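You operate a simulated robot arm through the tools that you are given. There is no shell and no other tool. Be economical: measure what you need, move in short steps, check, and stop when the job is done.

The job below is to be done with a simulated two-armed robot. You get a single attempt, and the scene is never put back.

TASK
Pick up the tall plaster mould from the third level from the bottom of the mould rack with one hand, pass it to the other hand and put it on the low top of the dryer cabinet. Set down upright: tall plaster mould.

The check looks at the end state, three seconds after you hand in, the way a careful person would. Anything else that was tipped, shoved, dropped, spilled or broken makes it a failure.

THE ROBOT
Two 7-joint arms with two-finger grippers on one trunk, on a base that drives. Base frame: it is fixed to the floor where the robot stands at the start and does not move with it; the origin is under the middle of the robot, x ahead of it, y to its left, z up. Lengths are in mm, angles in degrees, forces in N, time in s.
The left shoulder is at the start at [60, 123, 945], the right one opposite. With the tool pointing down near the work surface each hand reaches from about 240 to 760 mm from the robot's upright axis, wherever it stands, measured 20 degrees to its own side. Places, roughly: low top of the dryer cabinet [-1400, 4300, 1000]. Payload 1.47 kg a hand.
The tool frame of a hand sits at the grasp point between the pads (the TCP): z along the fingers, y along the line on which they close. The tips reach 16 mm beyond it. The gripper opens to 87 mm. The gripper's body begins 55 mm behind the TCP.
Orientation is told as [roll, pitch, yaw] about the base's x, y, z axes, in that order, counted from this pose: with the fingers straight down and closing along the base's y, the tool's x points along the base's -x, its y along +y and its z along -z.

THE INTERFACE
- The arms move only by the tool nudge_tool. It takes "left_series", "right_series" or both (then of equal length, played together; a hand with none holds still); each is a list of rows, each a list of 7 numbers: the finger opening in mm, from 0 to 87, then the shift along the base's x, y, z in units of 400 mm (1.0 is 400 mm), then the turn, a rotation vector about the base's x, y, z in units of 45 degrees (1.0 is 45 degrees). In form: [[gripper, x, y, z, rx, ry, rz], ...]. A call has 1 to 8 rows; each row is the pose to reach, as a shift and turn from the pose commanded when the call began. A call with a number of a shift or a turn outside -1 to 1 is refused whole. Rows are played at 5 a second. More than 50 mm and 8.6 degrees between two rows, or a gripper value outside its range, and nothing of the call is played. Where a pose cannot be reached the arm comes as near as it can. A force on the tool above 40 N (or 10 N above the force at the start of the call, whichever is more), or a blocked arm, ends the call early, and 0.2 s more pass. The fingers move at their own pace (about 153 mm/s each) and stop on an object; they squeeze with about 28 N. The grip force told is the motor's: it shows also when the fingers shut on nothing. Time passes only in rows, and 0.2 s behind the last, so rows that repeat a pose let the fingers close. The reply holds the time, the measured pose of the TCP, the force on the tool along the base axes, the opening and the grip force, in the units named above and with some noise, with the torque about the TCP (base axes, N m) and any sound that the robot's microphone picked up.
- Cameras (640 x 400 px; columns grow to the right, rows downward): "scene" is now at [99.3, -21.4, 1524.4]; the picture's right is [-0.25, -0.97, 0.00], its down [-0.51, 0.13, -0.85] and it looks along [0.82, -0.21, -0.53] (base axes); focal length 292 px, centre (320, 200). "left" rides on the left gripper at [73, -12, -90] in its tool frame; the picture's right is [0.16, 0.99, 0.00], its down [-0.72, 0.12, -0.68] and it looks along [-0.67, 0.11, 0.73] (tool axes); focal length 247 px, centre (320, 200). "right" rides on the right gripper at [73, 12, -90] in its tool frame; the picture's right is [-0.16, 0.99, 0.00], its down [-0.72, -0.12, -0.68] and it looks along [-0.67, -0.11, 0.73] (tool axes); focal length 247 px, centre (320, 200). There is no depth. A picture from a camera that has moved, and an enlarged one, comes with that camera's place and axes in the base frame and with its lens.
- snapshot(camera): a new picture of that camera. It takes no simulated time.
- raise_lower(by): slides the trunk up (or, below 0, down) by that many mm; the arms and the scene camera ride with it, the base frame stays. It gives what a move gives, with no picture.
- base_move(legs): drives the robot by 1 to 6 legs, each [ahead, left, turn to the left] in mm, mm and degrees, along the robot's own axes; the way and the turn of a leg run together, so that a leg with both is an arc; at most 1500 mm and 180 degrees a leg. The arms and the cameras ride along, it lands a little off, and it stops where it bumps. It gives what a move gives.
- turn_head(pan, tilt): turns the head with the scene camera to pan (to the left, within 120 degrees either way) and tilt (down, from -29 to 69), counted from straight ahead of the robot. It gives what a move gives.
- close_up(camera, box): a new picture of the part [left, top, right, bottom] of that camera's present view, enlarged. It takes no simulated time.
- hand_in(): hands the job in; it is judged then, once.

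Go step by step. Nothing tells you exact positions but the pictures and the camera data: compare them with the known pose of the tool, close in by small moves and look again before you grip or let go. The budget is 120 turns and 92 pictures, counting those below and the enlarged ones. Unless the task says otherwise, let go and move clear before handing in, and close with one line.

The tools are called after ">>>" as name(argument=value, ...) on one line, values as JSON. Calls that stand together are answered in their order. nudge_tool: Moves the arms, as the interface text tells. Its arguments: {"type":"object","properties":{"left_series":{"type":"array"},"right_series":{"type":"array"}},"required":[]} The other tools are called the same way: raise_lower (by) slides the trunk up or down; base_move (legs) drives the base; turn_head (pan, tilt) turns the head that bears the scene camera; snapshot (camera) takes a picture; close_up (camera, box) takes an enlarged picture of a part of a camera's view; hand_in () hands the job in.

At the start:

```text
clock: 0.0
left_tcp_pos: [451.8, 105.3, 1365.9]
left_tcp_rot: [0.0, 0.0, 0.0]
left_contact_force: [0.5, 0.3, 0.4]
left_moment: [0.01, -0.02, -0.02]
left_width: 87.0
left_grasp_force: 0.1
right_tcp_pos: [400.9, -234.3, 1365.1]
right_tcp_rot: [0.0, 0.0, 0.0]
right_contact_force: [-0.3, -0.3, -0.4]
right_moment: [-0.01, 0.02, 0.0]
right_width: 86.7
right_grasp_force: 0.0
trunk travel left (down, up): [-100.0, 130.0]
robot x, y, heading: [-0.2, 3.2, 0.1]
head pan, tilt: [-14.5, 31.9]
```

scene: 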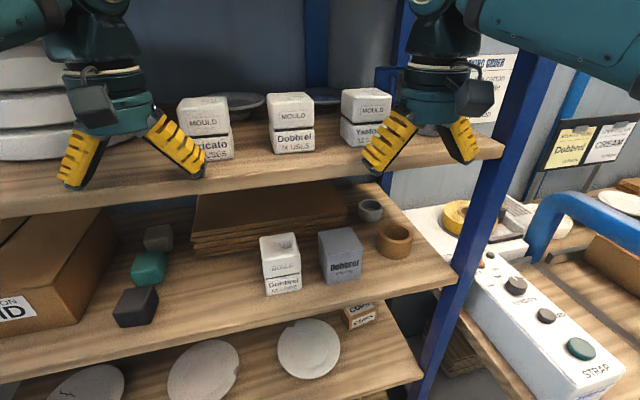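
right: 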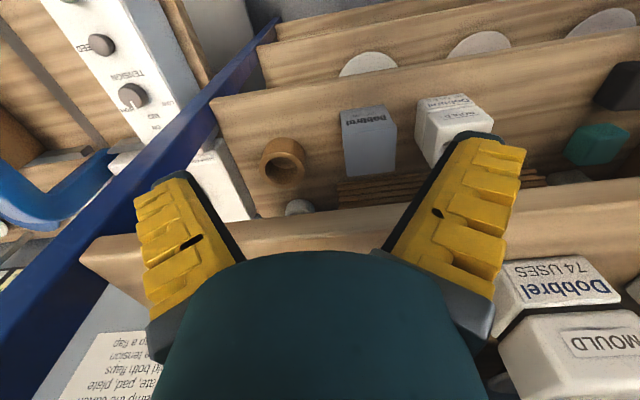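
left: 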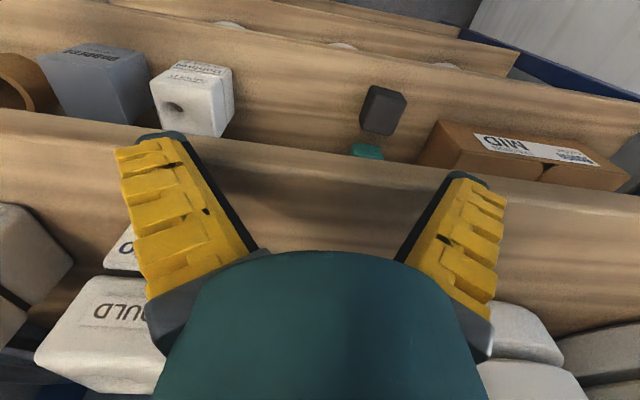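

I see a rack with several shelves: three white moulds on the upper one and a white mould beside a grey block on the one below. I need to count levels from the bottom, so I'll tilt the head down and look closer.

>>> close_up(camera="scene", box=[220, 160, 460, 340])

>>> turn_head(pan=0, tilt=62)

>>> snapshot(camera="scene")

```text
2.22 times, centred on (340, 250) of scene
camera zoom: at [99.3, -21.4, 1524.4], right [-0.25, -0.97, 0.0], down [-0.51, 0.13, -0.85], along [0.82, -0.21, -0.53], focal length 649 px, centre (276, 89)
```

zoom: 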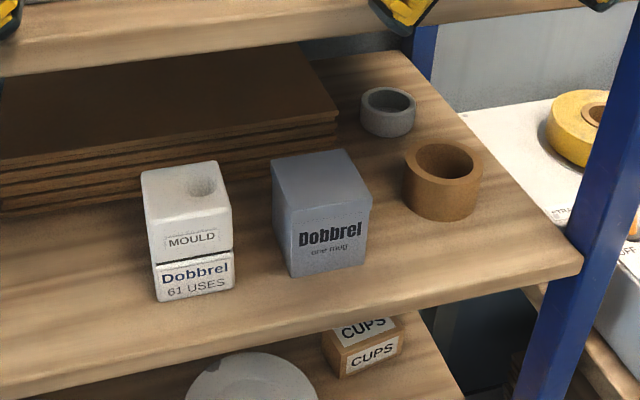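

```text
clock: 0.9
left_tcp_pos: [452.8, 105.7, 1365.3]
left_tcp_rot: [0.0, 0.0, 0.1]
left_contact_force: [0.3, -0.9, 0.3]
left_moment: [0.02, 0.02, 0.0]
left_width: 87.1
left_grasp_force: 0.0
right_tcp_pos: [401.5, -232.8, 1365.6]
right_tcp_rot: [0.1, 0.0, 0.0]
right_contact_force: [-0.4, -0.3, 0.6]
right_moment: [-0.03, 0.02, -0.02]
right_width: 87.1
right_grasp_force: 0.0
trunk travel left (down, up): [-100.0, 130.0]
robot x, y, heading: [-2.1, -1.9, 0.0]
head pan, tilt: [0.0, 62.0]
```

```text
87 pictures are left
camera scene: at [76.8, 1.1, 1483.0], right [0.0, -1.0, 0.0], down [-0.88, 0.0, -0.47], along [0.47, 0.0, -0.88], focal length 292 px, centre (320, 200)
```

scene: 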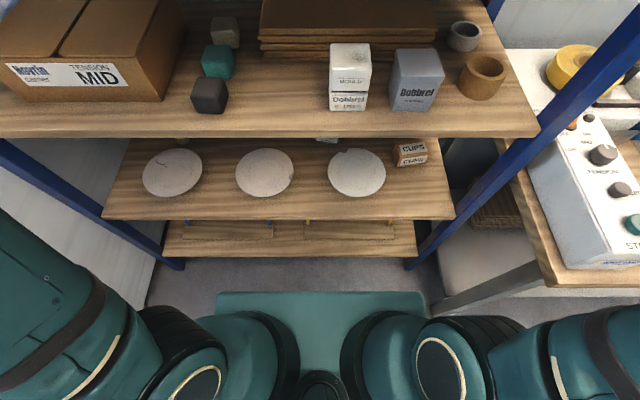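

The white mould is alone on the third shelf (bottom, plates, then this one), with its front-left lower corner near [475, -17, 1098]. It seems to have a seam. I'll look closer at it and at the note on the right.

>>> close_up(camera="scene", box=[290, 10, 470, 130])

>>> turn_head(pan=-45, tilt=15)

>>> snapshot(camera="scene")

```text
3.33 times, centred on (380, 70) of scene
camera zoom: at [76.8, 1.1, 1483.0], right [0.0, -1.0, 0.0], down [-0.88, 0.0, -0.47], along [0.47, 0.0, -0.88], focal length 974 px, centre (120, 633)
```

zoom: 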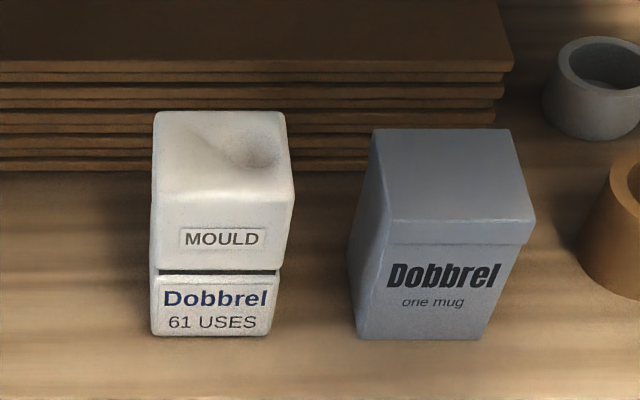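

```text
clock: 2.1
left_tcp_pos: [451.4, 105.8, 1365.6]
left_tcp_rot: [-0.1, 0.0, -0.1]
left_contact_force: [0.5, 0.7, 0.6]
left_moment: [0.04, 0.0, 0.0]
left_width: 87.2
left_grasp_force: 0.0
right_tcp_pos: [401.9, -233.7, 1363.2]
right_tcp_rot: [0.0, 0.0, 0.0]
right_contact_force: [-0.4, 0.2, -0.2]
right_moment: [0.01, 0.05, 0.01]
right_width: 87.2
right_grasp_force: 0.0
trunk travel left (down, up): [-100.0, 130.0]
robot x, y, heading: [2.3, 0.1, -0.1]
head pan, tilt: [-45.0, 15.0]
```

```text
85 pictures are left
camera scene: at [78.6, -64.9, 1551.4], right [-0.71, -0.71, 0.0], down [-0.18, 0.18, -0.97], along [0.68, -0.68, -0.26], focal length 292 px, centre (320, 200)
```

scene: 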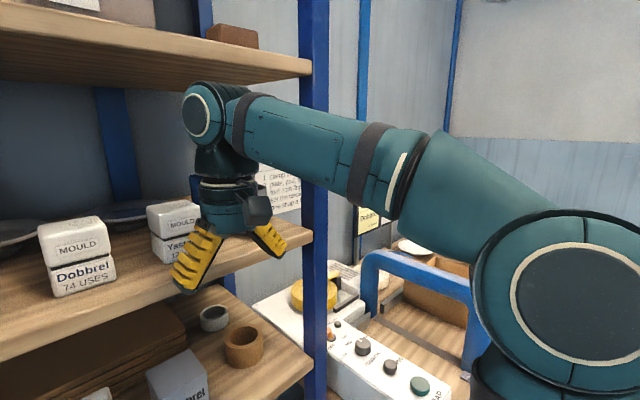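

The mould tapers slightly, about 62 mm wide and 85 mm tall, and its faces sit around x 463–523, y -16…-78. Before backing off to reorient a hand I'll look left/behind for free floor and the dryer.

>>> close_up(camera="scene", box=[250, 130, 400, 240])

>>> turn_head(pan=115, tilt=15)

>>> snapshot(camera="scene")

>>> turn_head(pan=-119, tilt=15)

>>> snapshot(camera="scene")

```text
3.64 times, centred on (325, 185) of scene
camera zoom: at [78.6, -64.9, 1551.4], right [-0.71, -0.71, 0.0], down [-0.18, 0.18, -0.97], along [0.68, -0.68, -0.26], focal length 1063 px, centre (302, 254)
```

zoom: 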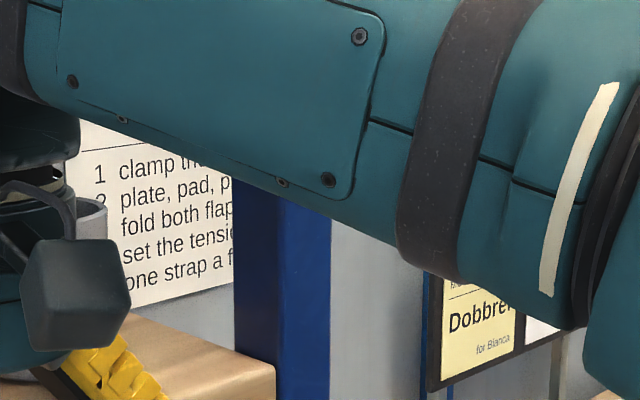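

```text
clock: 4.6
left_tcp_pos: [453.2, 105.8, 1366.5]
left_tcp_rot: [0.0, 0.0, -0.1]
left_contact_force: [0.1, -0.9, 0.2]
left_moment: [0.01, 0.02, 0.02]
left_width: 86.9
left_grasp_force: 0.1
right_tcp_pos: [401.0, -233.8, 1365.3]
right_tcp_rot: [0.0, -0.1, -0.1]
right_contact_force: [-0.3, 0.5, 0.6]
right_moment: [0.0, 0.02, 0.02]
right_width: 86.9
right_grasp_force: 0.0
trunk travel left (down, up): [-100.0, 130.0]
robot x, y, heading: [2.8, 3.8, -0.1]
head pan, tilt: [115.0, 15.0]
```

```text
83 pictures are left
camera scene: at [-26.9, 85.8, 1551.5], right [0.91, 0.42, 0.0], down [0.11, -0.23, -0.97], along [-0.41, 0.88, -0.26], focal length 292 px, centre (320, 200)
```

scene: 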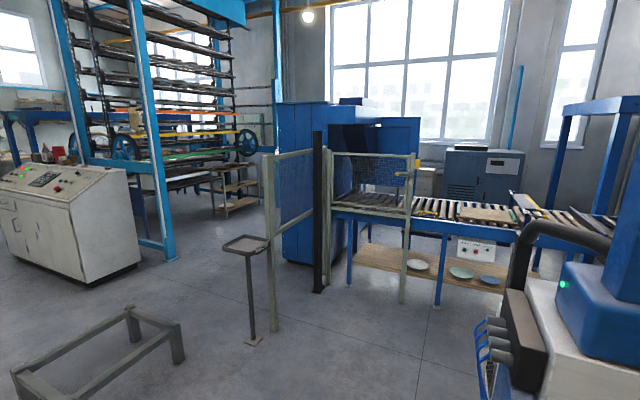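

```text
clock: 7.9
left_tcp_pos: [453.2, 106.2, 1364.8]
left_tcp_rot: [0.0, 0.1, -0.1]
left_contact_force: [-0.3, -0.3, -0.1]
left_moment: [-0.02, 0.01, 0.02]
left_width: 87.0
left_grasp_force: 0.1
right_tcp_pos: [402.3, -233.3, 1364.6]
right_tcp_rot: [0.1, 0.0, -0.1]
right_contact_force: [-0.2, 0.5, 0.2]
right_moment: [0.0, 0.0, -0.04]
right_width: 87.0
right_grasp_force: 0.1
trunk travel left (down, up): [-100.0, 130.0]
robot x, y, heading: [1.6, -0.6, -0.1]
head pan, tilt: [-119.0, 15.0]
```

```text
82 pictures are left
camera scene: at [-32.8, -80.6, 1551.5], right [-0.87, 0.48, 0.0], down [0.13, 0.23, -0.97], along [-0.47, -0.84, -0.26], focal length 292 px, centre (320, 200)
```

scene: 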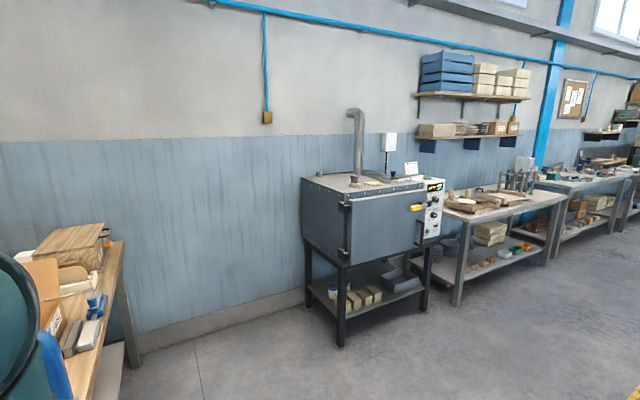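

The floor behind seems free on the near side. The dryer cabinet should project near pixel (354,161) in the left view, by the blue cabinet. I'll enlarge that before planning the route.

>>> turn_head(pan=110, tilt=15)

>>> close_up(camera="scene", box=[200, 70, 440, 220])

```text
clock: 11.1
left_tcp_pos: [452.8, 106.2, 1365.5]
left_tcp_rot: [0.0, 0.0, 0.0]
left_contact_force: [0.2, 0.6, 0.3]
left_moment: [0.01, 0.01, 0.01]
left_width: 86.9
left_grasp_force: 0.0
right_tcp_pos: [401.6, -233.5, 1365.1]
right_tcp_rot: [0.0, 0.0, 0.0]
right_contact_force: [-0.5, -0.5, -0.4]
right_moment: [0.02, 0.03, 0.03]
right_width: 86.9
right_grasp_force: 0.1
trunk travel left (down, up): [-100.0, 130.0]
robot x, y, heading: [2.6, -1.2, -0.1]
head pan, tilt: [110.0, 15.0]
```

```text
2.67 times, centred on (320, 145) of scene
camera zoom: at [-19.4, 88.9, 1551.5], right [0.94, 0.34, 0.0], down [0.09, -0.24, -0.97], along [-0.33, 0.91, -0.26], focal length 779 px, centre (320, 347)
```

zoom: 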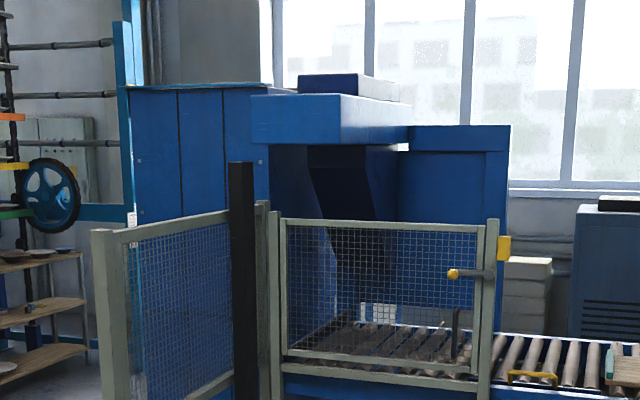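

The dryer spot lies behind or beside that blue machine, so I'll scout it later. Now back off from the rack so I can reorient the right hand safely.

>>> base_move(legs=[[-300, 0, 0]])

>>> turn_head(pan=0, tilt=35)

>>> snapshot(camera="scene")

```text
clock: 13.2
left_tcp_pos: [158.6, 105.1, 1365.5]
left_tcp_rot: [0.0, 0.0, -0.2]
left_contact_force: [-0.6, 0.5, 0.6]
left_moment: [-0.01, 0.0, -0.02]
left_width: 87.2
left_grasp_force: 0.0
right_tcp_pos: [105.9, -234.1, 1365.3]
right_tcp_rot: [0.0, 0.0, -0.2]
right_contact_force: [0.5, 0.0, -0.3]
right_moment: [-0.03, -0.01, 0.03]
right_width: 86.9
right_grasp_force: 0.0
trunk travel left (down, up): [-100.0, 130.0]
robot x, y, heading: [-293.7, -1.8, -0.4]
head pan, tilt: [110.0, 15.0]
```

```text
clock: 15.0
left_tcp_pos: [157.8, 104.1, 1365.6]
left_tcp_rot: [0.0, -0.1, -0.3]
left_contact_force: [0.4, 0.8, 0.0]
left_moment: [-0.01, 0.04, -0.04]
left_width: 86.8
left_grasp_force: 0.1
right_tcp_pos: [107.1, -235.5, 1364.2]
right_tcp_rot: [0.0, 0.0, -0.2]
right_contact_force: [-0.4, -0.2, -0.1]
right_moment: [-0.02, -0.01, 0.0]
right_width: 87.0
right_grasp_force: 0.1
trunk travel left (down, up): [-100.0, 130.0]
robot x, y, heading: [-292.1, -1.0, -0.1]
head pan, tilt: [0.0, 35.0]
```

```text
80 pictures are left
camera scene: at [-193.3, 1.3, 1519.5], right [0.0, -1.0, 0.0], down [-0.57, 0.0, -0.82], along [0.82, 0.0, -0.57], focal length 292 px, centre (320, 200)
```

scene: 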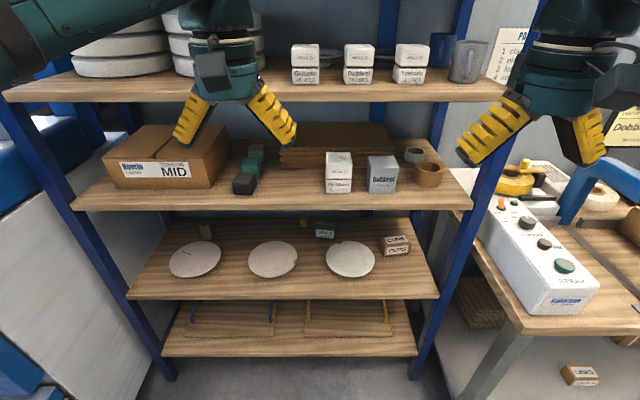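

Good overview: four shelves confirmed, with the mould on the third. I'll enlarge to triangulate it with the longer baseline.

>>> close_up(camera="scene", box=[300, 130, 420, 205])

```text
5.33 times, centred on (360, 168) of scene
camera zoom: at [-193.3, 1.3, 1519.5], right [0.0, -1.0, 0.0], down [-0.57, 0.0, -0.82], along [0.82, 0.0, -0.57], focal length 1559 px, centre (107, 373)
```

zoom: 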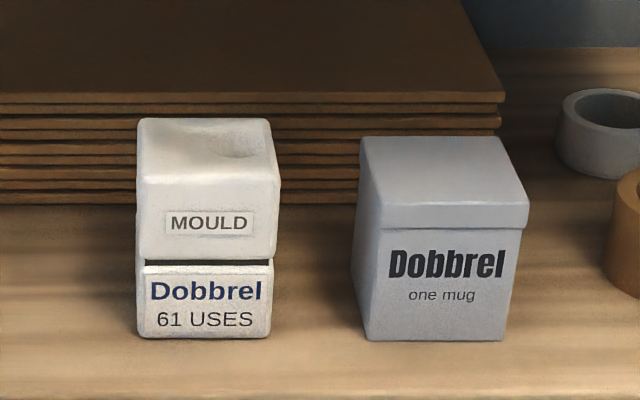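

Triangulating gives a shelf top near z 1050, with the mould centre at about [545, -52], 70–73 mm wide, about 95 tall and a seam at z≈1098. I'll bring the right hand to a forward-tilted pose (30° below level) in free space and move the left aside.

>>> nudge_tool(right_series=[[87, 0, 0.0654, -0.0964, 0, -0.1333, 0], [87, 0, 0.1307, -0.1929, 0, -0.2667, 0], [87, 0, 0.1961, -0.2893, 0, -0.4, 0], [87, 0, 0.2614, -0.3857, 0, -0.5333, 0], [87, 0, 0.3268, -0.4821, 0, -0.6667, 0], [87, 0, 0.3921, -0.5786, 0, -0.8, 0], [87, 0, 0.4575, -0.675, 0, -0.9333, 0]], left_series=[[87, -0.04, 0.025, 0, 0, 0, 0], [87, -0.08, 0.05, 0, 0, 0, 0], [87, -0.12, 0.075, 0, 0, 0, 0], [87, -0.16, 0.1, 0, 0, 0, 0], [87, -0.2, 0.125, 0, 0, 0, 0], [87, -0.24, 0.15, 0, 0, 0, 0], [87, -0.25, 0.175, 0, 0, 0, 0]])

>>> nudge_tool(right_series=[[87, 0, 0, 0, 0, -0.1333, 0], [87, 0, 0, 0, 0, -0.2667, 0], [87, 0, 0, 0, 0, -0.4, 0], [87, 0, 0, 0, 0, -0.4, 0]])

>>> snapshot(camera="right")

>>> snapshot(camera="scene")

```text
clock: 16.6
left_tcp_pos: [60.7, 174.6, 1364.2]
left_tcp_rot: [-0.1, 0.2, -0.2]
left_contact_force: [0.1, 0.8, -0.3]
left_moment: [0.0, 0.03, -0.01]
left_width: 86.9
left_grasp_force: 0.1
right_tcp_pos: [106.3, -53.5, 1093.1]
right_tcp_rot: [0.2, -42.0, -0.2]
right_contact_force: [0.2, 0.0, 0.3]
right_moment: [-0.01, -0.01, -0.02]
right_width: 87.2
right_grasp_force: 0.1
trunk travel left (down, up): [-100.0, 130.0]
robot x, y, heading: [-293.7, -3.3, -0.2]
head pan, tilt: [0.0, 35.0]
```

```text
clock: 17.6
left_tcp_pos: [58.9, 173.6, 1364.5]
left_tcp_rot: [0.0, 0.0, -0.2]
left_contact_force: [-0.7, -0.4, -0.4]
left_moment: [0.0, -0.02, 0.02]
left_width: 87.0
left_grasp_force: 0.2
right_tcp_pos: [135.2, -29.6, 1111.4]
right_tcp_rot: [0.4, -60.1, -0.4]
right_contact_force: [0.3, 0.1, 0.3]
right_moment: [-0.01, -0.01, 0.0]
right_width: 86.9
right_grasp_force: 0.1
right hand out of reach, approached as far as the arm can: row 1, 2, 3, 4
trunk travel left (down, up): [-100.0, 130.0]
robot x, y, heading: [-295.1, 3.1, 0.1]
head pan, tilt: [0.0, 35.0]
```

```text
78 pictures are left
camera right: at [21.2, -18.0, 1091.7], right [0.08, 0.99, 0.14], down [-0.23, -0.12, 0.97], along [0.97, -0.11, 0.22], focal length 247 px, centre (320, 200)
```

right: 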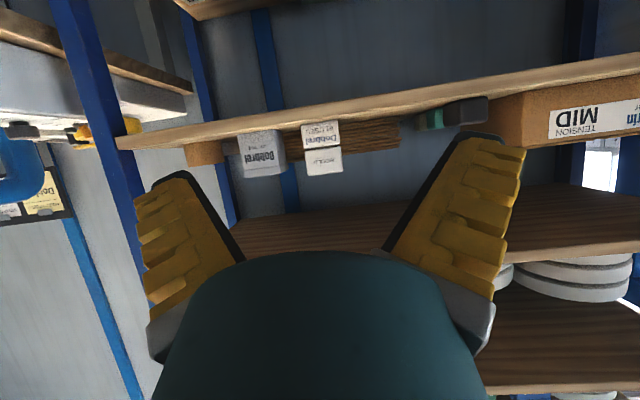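

```text
77 pictures are left
camera scene: at [-193.8, 0.9, 1519.5], right [0.0, -1.0, 0.0], down [-0.57, 0.0, -0.82], along [0.82, 0.0, -0.57], focal length 292 px, centre (320, 200)
```

scene: 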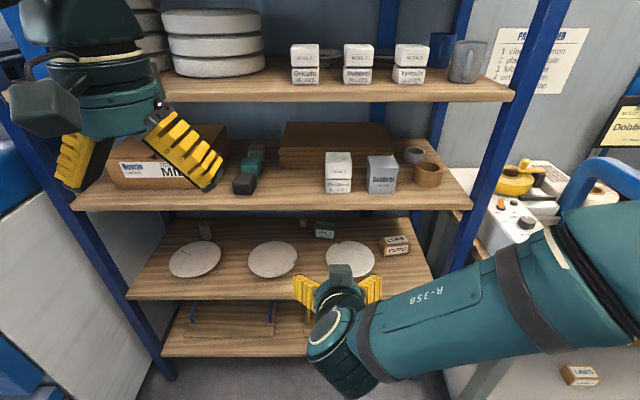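

The right hand is tilted properly, and its level view confirms the mould base at z≈1051, y≈-52. Now I drive forward 220 mm and re-measure.

>>> base_move(legs=[[220, 0, 0]])

>>> nudge_tool(right_series=[[87, 0.05, 0, 0, 0, 0, 0], [87, 0.1, 0, 0, 0, 0, 0]])

>>> snapshot(camera="right")

>>> snapshot(camera="scene")

```text
clock: 19.3
left_tcp_pos: [276.9, 173.9, 1363.8]
left_tcp_rot: [0.1, 0.0, -0.2]
left_contact_force: [0.1, -0.5, 0.0]
left_moment: [0.01, 0.02, -0.01]
left_width: 87.0
left_grasp_force: 0.1
right_tcp_pos: [353.4, -30.3, 1110.6]
right_tcp_rot: [0.2, -60.0, -0.3]
right_contact_force: [0.5, -0.2, 0.0]
right_moment: [0.01, 0.01, 0.02]
right_width: 86.9
right_grasp_force: 0.1
trunk travel left (down, up): [-100.0, 130.0]
robot x, y, heading: [-81.3, 1.0, -0.2]
head pan, tilt: [0.0, 35.0]
```

```text
clock: 19.9
left_tcp_pos: [276.7, 174.4, 1366.3]
left_tcp_rot: [0.1, 0.0, -0.2]
left_contact_force: [0.2, -0.4, 0.1]
left_moment: [0.01, -0.03, 0.0]
left_width: 87.1
left_grasp_force: 0.1
right_tcp_pos: [393.8, -29.1, 1109.4]
right_tcp_rot: [0.3, -59.9, -0.4]
right_contact_force: [0.8, -0.1, -1.0]
right_moment: [0.01, 0.04, -0.01]
right_width: 87.2
right_grasp_force: 0.1
trunk travel left (down, up): [-100.0, 130.0]
robot x, y, heading: [-76.6, 1.3, -0.7]
head pan, tilt: [0.0, 35.0]
```

```text
76 pictures are left
camera right: at [279.6, -17.7, 1090.5], right [0.08, 0.99, 0.14], down [-0.23, -0.12, 0.97], along [0.97, -0.11, 0.21], focal length 247 px, centre (320, 200)
```

right: 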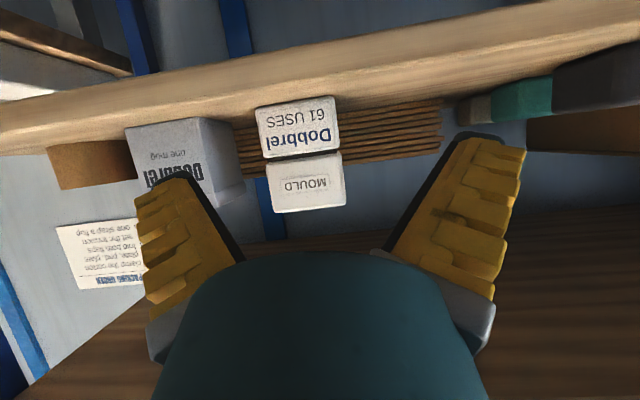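

```text
75 pictures are left
camera scene: at [23.7, 0.6, 1519.4], right [0.0, -1.0, 0.0], down [-0.57, 0.0, -0.82], along [0.82, 0.0, -0.57], focal length 292 px, centre (320, 200)
```

scene: 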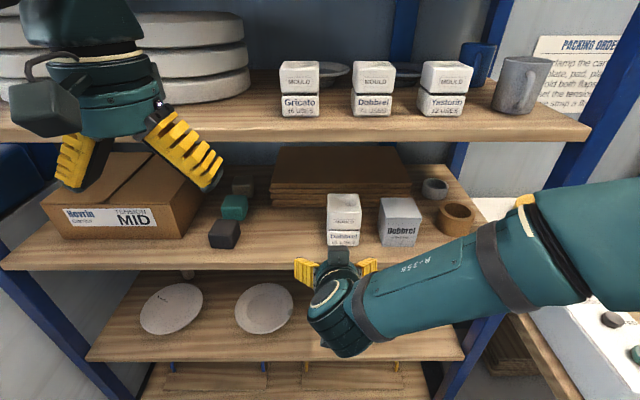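

The mould spans y -86…-17 with its front face at x≈510, and the TCP is at y -29. I'll align in y and z and close to x≈460, then check.

>>> nudge_tool(right_series=[[87, 0.05, -0.03, -0.018, 0, 0, 0], [87, 0.1, -0.055, -0.035, 0, 0, 0], [87, 0.165, -0.055, -0.035, 0, 0, 0], [87, 0.165, -0.055, -0.035, 0, 0, 0]])

>>> snapshot(camera="right")

>>> close_up(camera="scene", box=[270, 170, 430, 290])

```text
clock: 20.9
left_tcp_pos: [275.4, 172.5, 1365.1]
left_tcp_rot: [0.0, -0.1, -0.2]
left_contact_force: [0.2, -0.3, 0.8]
left_moment: [0.0, -0.01, 0.04]
left_width: 86.8
left_grasp_force: 0.3
right_tcp_pos: [460.2, -51.7, 1095.8]
right_tcp_rot: [0.3, -60.0, -0.3]
right_contact_force: [0.8, 0.0, -0.4]
right_moment: [0.0, 0.01, 0.03]
right_width: 87.0
right_grasp_force: 0.0
trunk travel left (down, up): [-100.0, 130.0]
robot x, y, heading: [-73.4, 2.3, -0.4]
head pan, tilt: [0.0, 35.0]
```

```text
74 pictures are left
camera right: at [345.1, -39.8, 1077.2], right [0.08, 0.99, 0.14], down [-0.23, -0.12, 0.97], along [0.97, -0.11, 0.21], focal length 247 px, centre (320, 200)
```

right: 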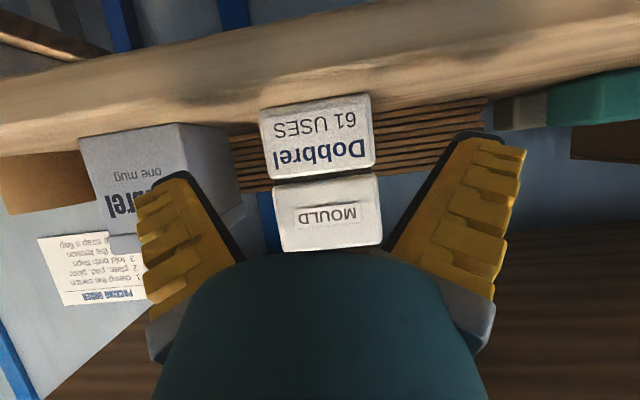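

```text
3.33 times, centred on (350, 230) of scene
camera zoom: at [22.7, 0.6, 1519.6], right [0.0, -1.0, 0.0], down [-0.57, 0.0, -0.82], along [0.82, 0.0, -0.57], focal length 974 px, centre (220, 100)
```

zoom: 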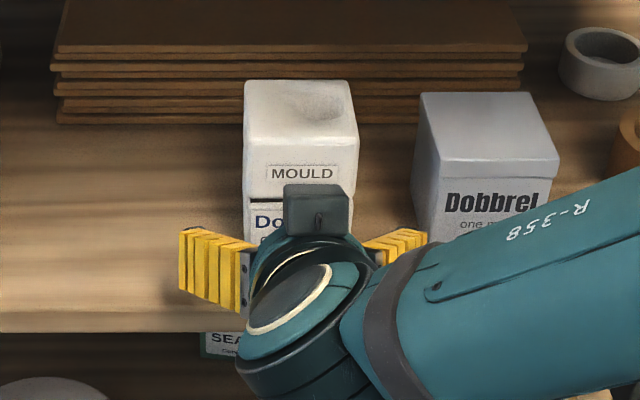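

Alignment holds: mould centre y≈-52 matches the TCP, and the clearance to the grey box is fine. Now I advance slowly to x≈525.

>>> nudge_tool(right_series=[[87, 0.04, 0, 0, 0, 0, 0], [87, 0.08, 0, 0, 0, 0, 0], [87, 0.12, 0, 0, 0, 0, 0], [87, 0.16, 0, 0, 0, 0, 0], [87, 0.16, 0, 0, 0, 0, 0]])

>>> snapshot(camera="right")

>>> close_up(camera="scene", box=[270, 170, 430, 290])

```text
clock: 22.1
left_tcp_pos: [274.2, 173.1, 1365.1]
left_tcp_rot: [0.1, -0.1, -0.2]
left_contact_force: [-0.3, -0.4, 0.1]
left_moment: [0.02, -0.04, 0.01]
left_width: 87.1
left_grasp_force: 0.0
right_tcp_pos: [522.1, -51.9, 1096.4]
right_tcp_rot: [0.2, -59.9, -0.5]
right_contact_force: [-1.0, -0.8, 0.5]
right_moment: [0.03, -0.07, -0.04]
right_width: 87.6
right_grasp_force: 0.0
trunk travel left (down, up): [-100.0, 130.0]
robot x, y, heading: [-78.1, -1.9, -0.3]
head pan, tilt: [0.0, 35.0]
```

```text
72 pictures are left
camera right: at [408.1, -40.6, 1077.7], right [0.08, 0.99, 0.14], down [-0.23, -0.12, 0.97], along [0.97, -0.11, 0.21], focal length 247 px, centre (320, 200)
```

right: 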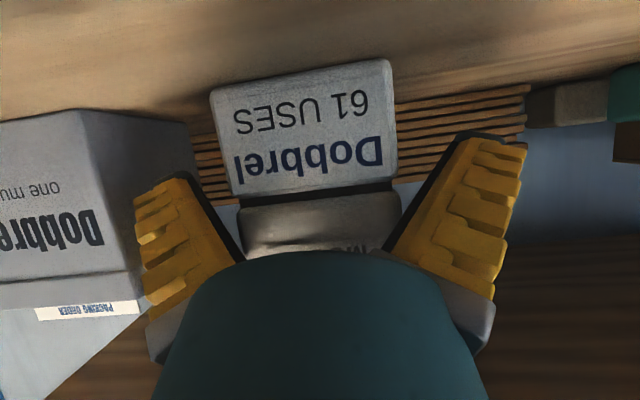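

```text
3.33 times, centred on (350, 230) of scene
camera zoom: at [23.2, 0.5, 1519.5], right [0.0, -1.0, 0.0], down [-0.57, 0.0, -0.82], along [0.82, 0.0, -0.57], focal length 974 px, centre (220, 100)
```

zoom: 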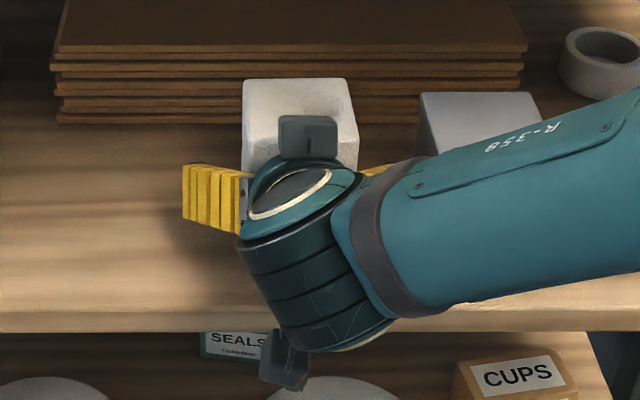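

The near face at x≈511 is confirmed and the mould sits centrally between the fingers. I'll go 6 mm deeper and close, then hold.

>>> nudge_tool(right_series=[[87, 0.016, -0.0025, 0, 0, 0, 0], [70, 0.016, -0.0025, 0, 0, 0, 0], [60, 0.016, -0.0025, 0, 0, 0, 0], [50, 0.016, -0.0025, 0, 0, 0, 0], [50, 0.016, -0.0025, 0, 0, 0, 0]])

>>> snapshot(camera="right")

```text
clock: 23.3
left_tcp_pos: [275.5, 172.8, 1364.7]
left_tcp_rot: [0.0, 0.0, -0.1]
left_contact_force: [0.6, -0.6, -0.2]
left_moment: [0.0, 0.03, 0.02]
left_width: 87.2
left_grasp_force: 0.0
right_tcp_pos: [527.8, -53.8, 1095.4]
right_tcp_rot: [0.3, -60.0, -0.4]
right_contact_force: [1.2, -3.8, 1.6]
right_moment: [-0.01, -0.38, -0.16]
right_width: 76.6
right_grasp_force: 27.9
trunk travel left (down, up): [-100.0, 130.0]
robot x, y, heading: [-78.5, -2.0, -0.3]
head pan, tilt: [0.0, 35.0]
```

```text
70 pictures are left
camera right: at [414.5, -41.8, 1077.5], right [0.08, 0.99, 0.14], down [-0.23, -0.12, 0.97], along [0.97, -0.11, 0.21], focal length 247 px, centre (320, 200)
```

right: 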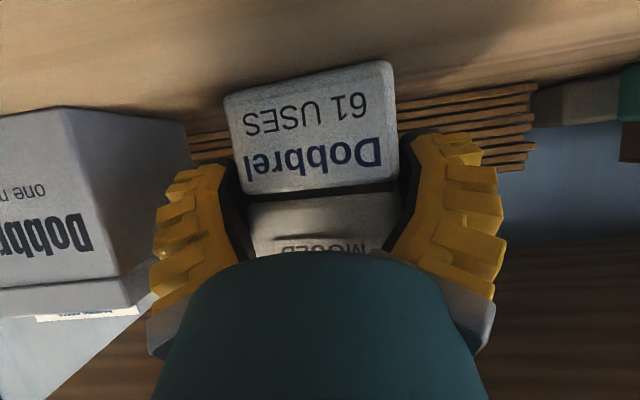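

Gripped at 76.6 mm with 28 N. I'll lift a little and check that both halves come together.

>>> nudge_tool(right_series=[[50, 0, 0, 0.0125, 0, 0, 0], [50, 0, 0, 0.025, 0, 0, 0], [50, 0, 0, 0.05, 0, 0, 0], [50, 0, 0, 0.075, 0, 0, 0], [50, 0, 0, 0.075, 0, 0, 0]])

>>> snapshot(camera="right")

>>> close_up(camera="scene", box=[270, 150, 430, 290])

```text
clock: 24.5
left_tcp_pos: [276.2, 173.1, 1365.2]
left_tcp_rot: [0.0, 0.1, -0.2]
left_contact_force: [0.6, -0.8, 0.5]
left_moment: [0.06, 0.01, 0.0]
left_width: 86.9
left_grasp_force: 0.0
right_tcp_pos: [528.7, -52.9, 1125.7]
right_tcp_rot: [0.3, -60.0, -0.4]
right_contact_force: [0.2, -0.8, -5.4]
right_moment: [0.0, 0.1, 0.03]
right_width: 76.6
right_grasp_force: 28.1
trunk travel left (down, up): [-100.0, 130.0]
robot x, y, heading: [-79.0, -1.1, -0.2]
head pan, tilt: [0.0, 35.0]
```

```text
69 pictures are left
camera right: at [414.9, -41.2, 1107.3], right [0.08, 0.99, 0.14], down [-0.23, -0.12, 0.97], along [0.97, -0.11, 0.21], focal length 247 px, centre (320, 200)
```

right: 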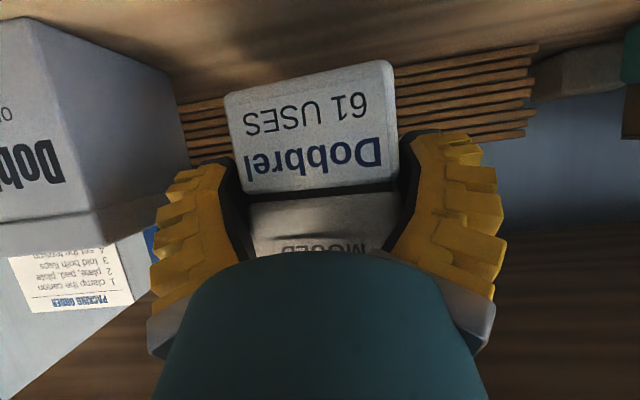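

```text
2.86 times, centred on (350, 220) of scene
camera zoom: at [24.0, 0.6, 1519.4], right [0.0, -1.0, 0.0], down [-0.57, 0.0, -0.82], along [0.82, 0.0, -0.57], focal length 835 px, centre (234, 143)
```

zoom: 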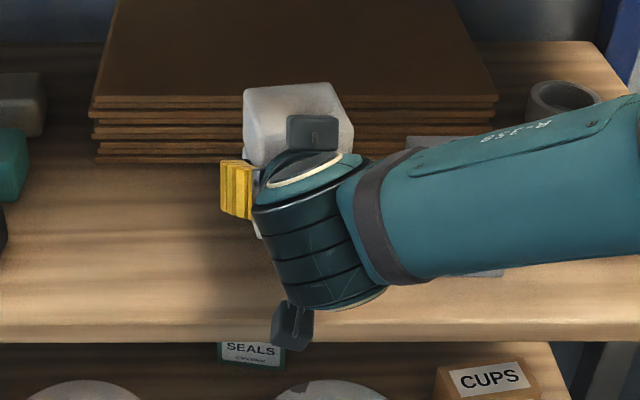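

Both halves lifted cleanly, about 5.4 N. I back straight out of the rack by driving.

>>> base_move(legs=[[-450, 0, 0]])

>>> snapshot(camera="scene")

```text
clock: 27.2
left_tcp_pos: [-169.7, 174.2, 1364.8]
left_tcp_rot: [0.0, -0.1, 0.0]
left_contact_force: [1.3, 0.9, 0.4]
left_moment: [0.01, -0.05, -0.02]
left_width: 86.9
left_grasp_force: 0.1
right_tcp_pos: [82.8, -51.0, 1127.4]
right_tcp_rot: [0.3, -60.0, -0.3]
right_contact_force: [-1.0, 1.2, -4.3]
right_moment: [-0.02, 0.16, 0.03]
right_width: 76.5
right_grasp_force: 28.7
trunk travel left (down, up): [-100.0, 130.0]
robot x, y, heading: [-522.0, 4.0, -0.0]
head pan, tilt: [0.0, 35.0]
```

```text
67 pictures are left
camera scene: at [-422.5, 1.5, 1519.5], right [0.0, -1.0, 0.0], down [-0.57, 0.0, -0.82], along [0.82, 0.0, -0.57], focal length 292 px, centre (320, 200)
```

scene: 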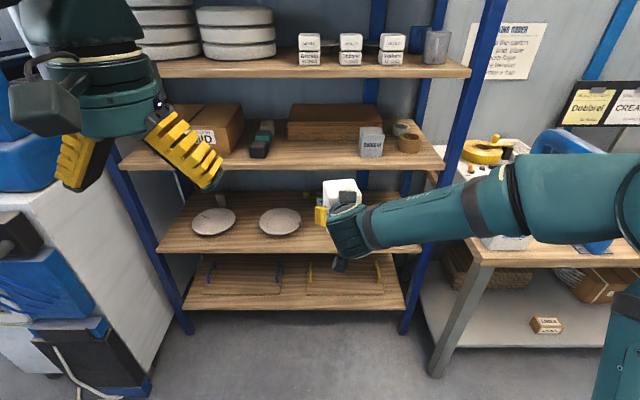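

The mould is out and held clear of the rack. For the pass I bring the right hand towards the centre and swing the left hand above it, turned so its fingers close along x with its camera on the left side.

>>> nudge_tool(right_series=[[50, -0.0375, 0.03, 0, 0, 0, 0], [50, -0.075, 0.06, 0, 0, 0, 0], [50, -0.1125, 0.09, 0, 0, 0, 0], [50, -0.15, 0.125, 0, 0, 0, 0], [50, -0.15, 0.125, 0, 0, 0, 0], [50, -0.15, 0.125, 0, 0, 0, 0], [50, -0.15, 0.125, 0, 0, 0, 0], [50, -0.15, 0.125, 0, 0, 0, 0]], left_series=[[87, 0.03, -0.02, 0, 0, 0, -0.125], [87, 0.06, -0.04, 0, 0, 0, -0.25], [87, 0.09, -0.06, 0, 0, 0, -0.375], [87, 0.12, -0.08, 0, 0, 0, -0.5], [87, 0.15, -0.1, 0, 0, 0, -0.625], [87, 0.18, -0.12, 0, 0, 0, -0.75], [87, 0.21, -0.14, 0, 0, 0, -0.875], [87, 0.24, -0.16, 0, 0, 0, -1.0]])

>>> nudge_tool(left_series=[[87, 0.03, -0.02, 0, 0, 0, -0.125], [87, 0.06, -0.04, 0, 0, 0, -0.25], [87, 0.09, -0.06, 0, 0, 0, -0.375], [87, 0.12, -0.08, 0, 0, 0, -0.5], [87, 0.15, -0.1, 0, 0, 0, -0.625], [87, 0.18, -0.12, 0, 0, 0, -0.75], [87, 0.21, -0.14, 0, 0, 0, -0.875], [87, 0.24, -0.16, 0, 0, 0, -1.0]])

>>> snapshot(camera="scene")

>>> snapshot(camera="left")

```text
clock: 29.0
left_tcp_pos: [-74.0, 109.7, 1364.3]
left_tcp_rot: [0.0, 0.1, -45.2]
left_contact_force: [0.5, 0.1, -0.4]
left_moment: [-0.01, 0.0, 0.01]
left_width: 86.7
left_grasp_force: 0.1
right_tcp_pos: [24.9, 0.2, 1126.5]
right_tcp_rot: [0.2, -59.9, -0.2]
right_contact_force: [0.2, -0.1, -4.3]
right_moment: [-0.02, 0.14, 0.01]
right_width: 75.7
right_grasp_force: 27.9
trunk travel left (down, up): [-100.0, 130.0]
robot x, y, heading: [-522.3, 4.0, -0.0]
head pan, tilt: [0.0, 35.0]
```

```text
clock: 30.8
left_tcp_pos: [24.1, 45.8, 1364.9]
left_tcp_rot: [-0.1, 0.1, -90.1]
left_contact_force: [0.0, -1.2, 0.6]
left_moment: [0.03, 0.03, 0.01]
left_width: 86.8
left_grasp_force: 0.0
right_tcp_pos: [25.2, -1.5, 1126.3]
right_tcp_rot: [0.4, -60.0, -0.3]
right_contact_force: [0.0, -0.2, -5.2]
right_moment: [-0.05, 0.13, 0.02]
right_width: 75.4
right_grasp_force: 28.1
trunk travel left (down, up): [-100.0, 130.0]
robot x, y, heading: [-524.1, 1.1, 0.1]
head pan, tilt: [0.0, 35.0]
```

```text
66 pictures are left
camera scene: at [-421.2, 1.1, 1519.4], right [0.0, -1.0, 0.0], down [-0.57, 0.0, -0.82], along [0.82, 0.0, -0.57], focal length 292 px, centre (320, 200)
```

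scene: 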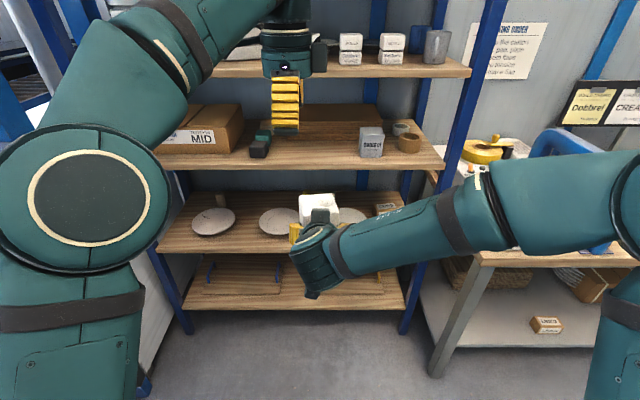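

```text
65 pictures are left
camera left: at [10.9, 119.9, 1454.0], right [0.99, 0.16, 0.0], down [0.11, -0.72, 0.68], along [0.11, -0.67, -0.73], focal length 247 px, centre (320, 200)
```

left: 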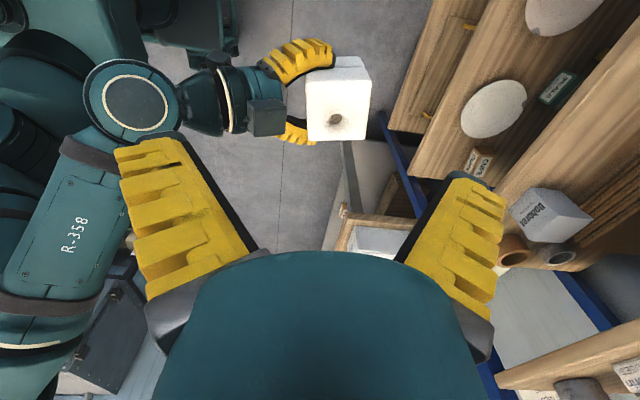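

The mould is held in view from above. I need a precise look at its yaw and corners before descending.

>>> close_up(camera="left", box=[240, 25, 400, 155])

>>> close_up(camera="scene", box=[270, 170, 370, 260])

```text
3.08 times, centred on (320, 90) of left
camera zoom: at [10.9, 119.9, 1454.0], right [0.99, 0.16, 0.0], down [0.11, -0.72, 0.68], along [0.11, -0.67, -0.73], focal length 760 px, centre (320, 538)
```

zoom: 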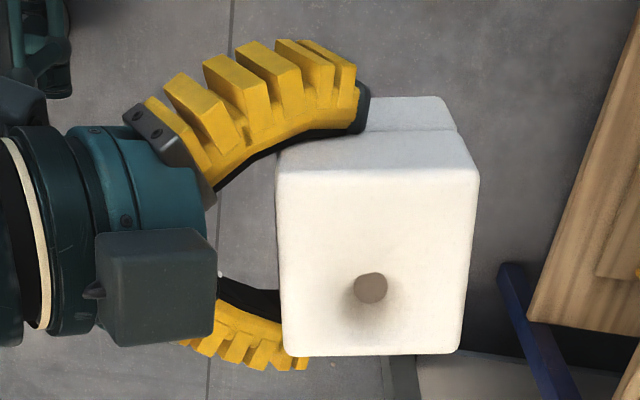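

```text
4.44 times, centred on (320, 215) of scene
camera zoom: at [-421.2, 1.1, 1519.4], right [0.0, -1.0, 0.0], down [-0.57, 0.0, -0.82], along [0.82, 0.0, -0.57], focal length 1299 px, centre (320, 133)
```

zoom: 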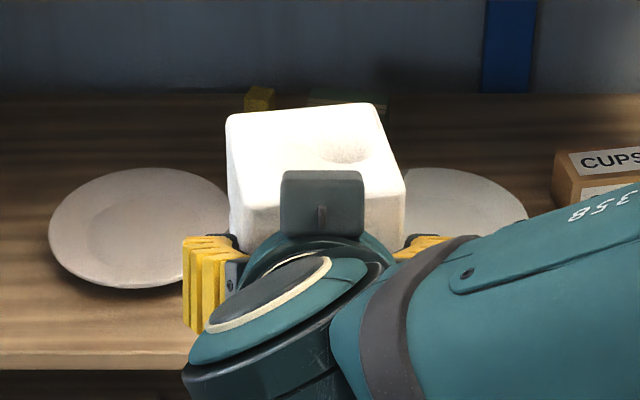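

The mould sits yawed about +9° in the grip, with its centre near [52, 4] and top at z≈1176. The right hand's sensor box would block a straight-down left finger, so I'll lean the left hand 25° to its own side and yaw it 9° to match. First I go to a pre-grasp pose.

>>> nudge_tool(left_series=[[87, 0.014, 0.0025, -0.06, -0.111, -0.009, 0.0402], [87, 0.028, 0.005, -0.12, -0.2216, -0.0178, 0.0804], [87, 0.042, 0.0075, -0.18, -0.3324, -0.0268, 0.1206], [87, 0.0565, 0.01, -0.24, -0.4432, -0.0357, 0.1608], [87, 0.0565, 0.01, -0.3175, -0.554, -0.0446, 0.201], [87, 0.0565, 0.01, -0.3175, -0.554, -0.0446, 0.201]])

>>> snapshot(camera="left")

>>> snapshot(camera="scene")

```text
clock: 32.2
left_tcp_pos: [44.2, 50.0, 1238.7]
left_tcp_rot: [0.0, -24.9, -80.8]
left_contact_force: [0.0, -0.5, 0.4]
left_moment: [0.0, 0.0, 0.0]
left_width: 86.9
left_grasp_force: 0.0
right_tcp_pos: [23.8, 0.7, 1126.5]
right_tcp_rot: [0.2, -59.9, -0.3]
right_contact_force: [-0.6, -1.2, -5.7]
right_moment: [-0.03, 0.09, 0.0]
right_width: 75.1
right_grasp_force: 27.9
trunk travel left (down, up): [-100.0, 130.0]
robot x, y, heading: [-521.1, -0.6, 0.4]
head pan, tilt: [0.0, 35.0]
```

```text
62 pictures are left
camera left: at [15.4, 152.4, 1287.6], right [0.95, 0.3, -0.07], down [0.17, -0.34, 0.92], along [0.25, -0.89, -0.38], focal length 247 px, centre (320, 200)
```

left: 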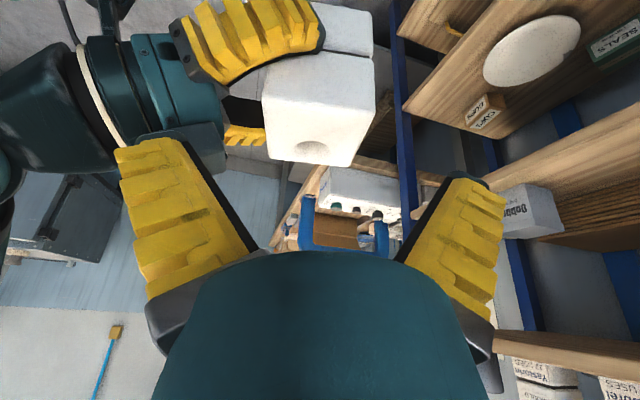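

```text
61 pictures are left
camera scene: at [-421.9, 1.1, 1519.5], right [0.0, -1.0, 0.0], down [-0.57, 0.0, -0.82], along [0.82, 0.0, -0.57], focal length 292 px, centre (320, 200)
```

scene: 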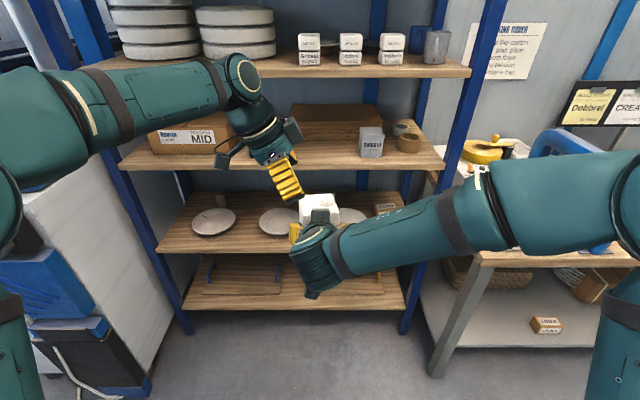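

Pre-grasp reached with everything clear. I'll enlarge to refine where the mould lies relative to the left fingers.

>>> close_up(camera="left", box=[200, 0, 400, 180])

>>> close_up(camera="scene", box=[250, 130, 370, 270])

```text
2.22 times, centred on (300, 90) of left
camera zoom: at [15.4, 152.4, 1287.6], right [0.95, 0.3, -0.07], down [0.17, -0.34, 0.92], along [0.25, -0.89, -0.38], focal length 549 px, centre (364, 444)
```

zoom: 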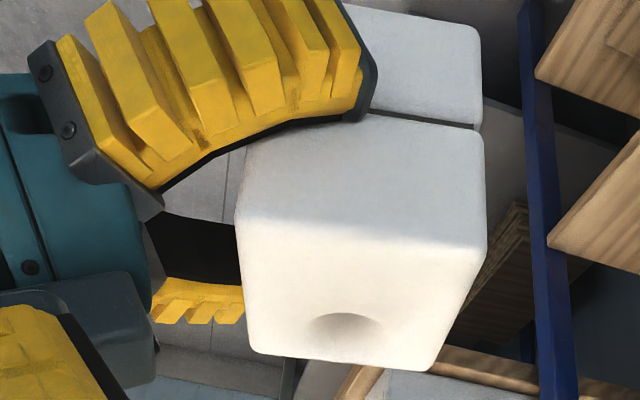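

```text
2.86 times, centred on (310, 200) of scene
camera zoom: at [-421.9, 1.1, 1519.5], right [0.0, -1.0, 0.0], down [-0.57, 0.0, -0.82], along [0.82, 0.0, -0.57], focal length 835 px, centre (349, 200)
```

zoom: 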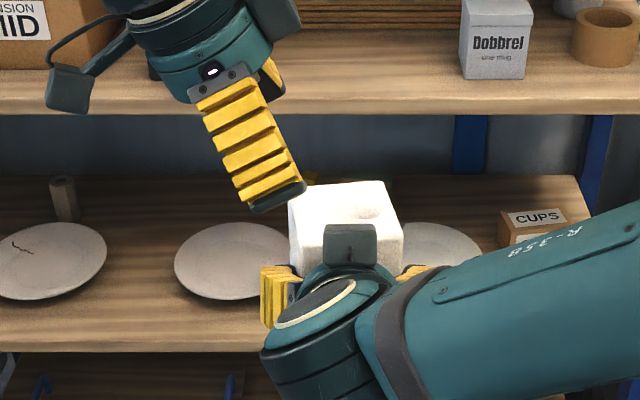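

The refined mould centre is (50, 4) with yaw about 11°, and the left near finger should clear the right hand's box. I'll descend along the finger axis about two-thirds of the way and check.

>>> nudge_tool(left_series=[[87, 0.006, -0.0285, -0.063, 0, 0, 0.02], [87, 0.012, -0.057, -0.126, 0, 0, 0.04], [87, 0.017, -0.08, -0.176, 0, 0, 0.04], [87, 0.017, -0.08, -0.176, 0, 0, 0.04]])

>>> snapshot(camera="left")

>>> close_up(camera="scene", box=[250, 130, 370, 270])

```text
clock: 32.8
left_tcp_pos: [50.8, 35.6, 1200.9]
left_tcp_rot: [0.6, -25.1, -79.2]
left_contact_force: [-0.8, 1.2, 0.4]
left_moment: [-0.04, -0.01, 0.0]
left_width: 86.8
left_grasp_force: 0.1
right_tcp_pos: [24.0, -6.2, 1118.6]
right_tcp_rot: [-0.1, -59.1, -0.7]
right_contact_force: [0.1, -0.1, -5.9]
right_moment: [-0.04, 0.14, 0.0]
right_width: 75.2
right_grasp_force: 28.0
trunk travel left (down, up): [-100.0, 130.0]
robot x, y, heading: [-521.9, 3.0, 0.1]
head pan, tilt: [0.0, 35.0]
stopped in row 2 (right hand): the force on the tool passed its limit at 50 N (the readings are from after the stop); the commanded pose is now the measured one
```

```text
58 pictures are left
camera left: at [18.0, 137.1, 1250.0], right [0.94, 0.33, -0.06], down [0.18, -0.34, 0.92], along [0.28, -0.88, -0.38], focal length 247 px, centre (320, 200)
```

left: 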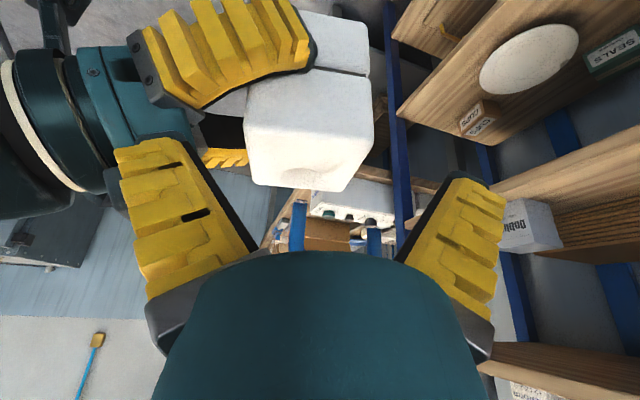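

```text
2.86 times, centred on (310, 200) of scene
camera zoom: at [-421.7, 1.5, 1519.4], right [0.0, -1.0, 0.0], down [-0.57, 0.0, -0.82], along [0.82, 0.0, -0.57], focal length 835 px, centre (349, 200)
```

zoom: 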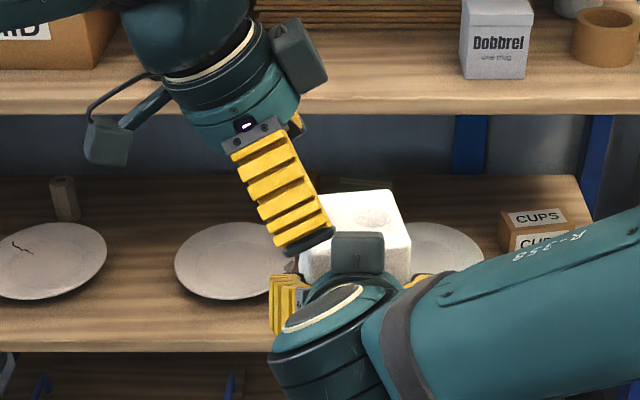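

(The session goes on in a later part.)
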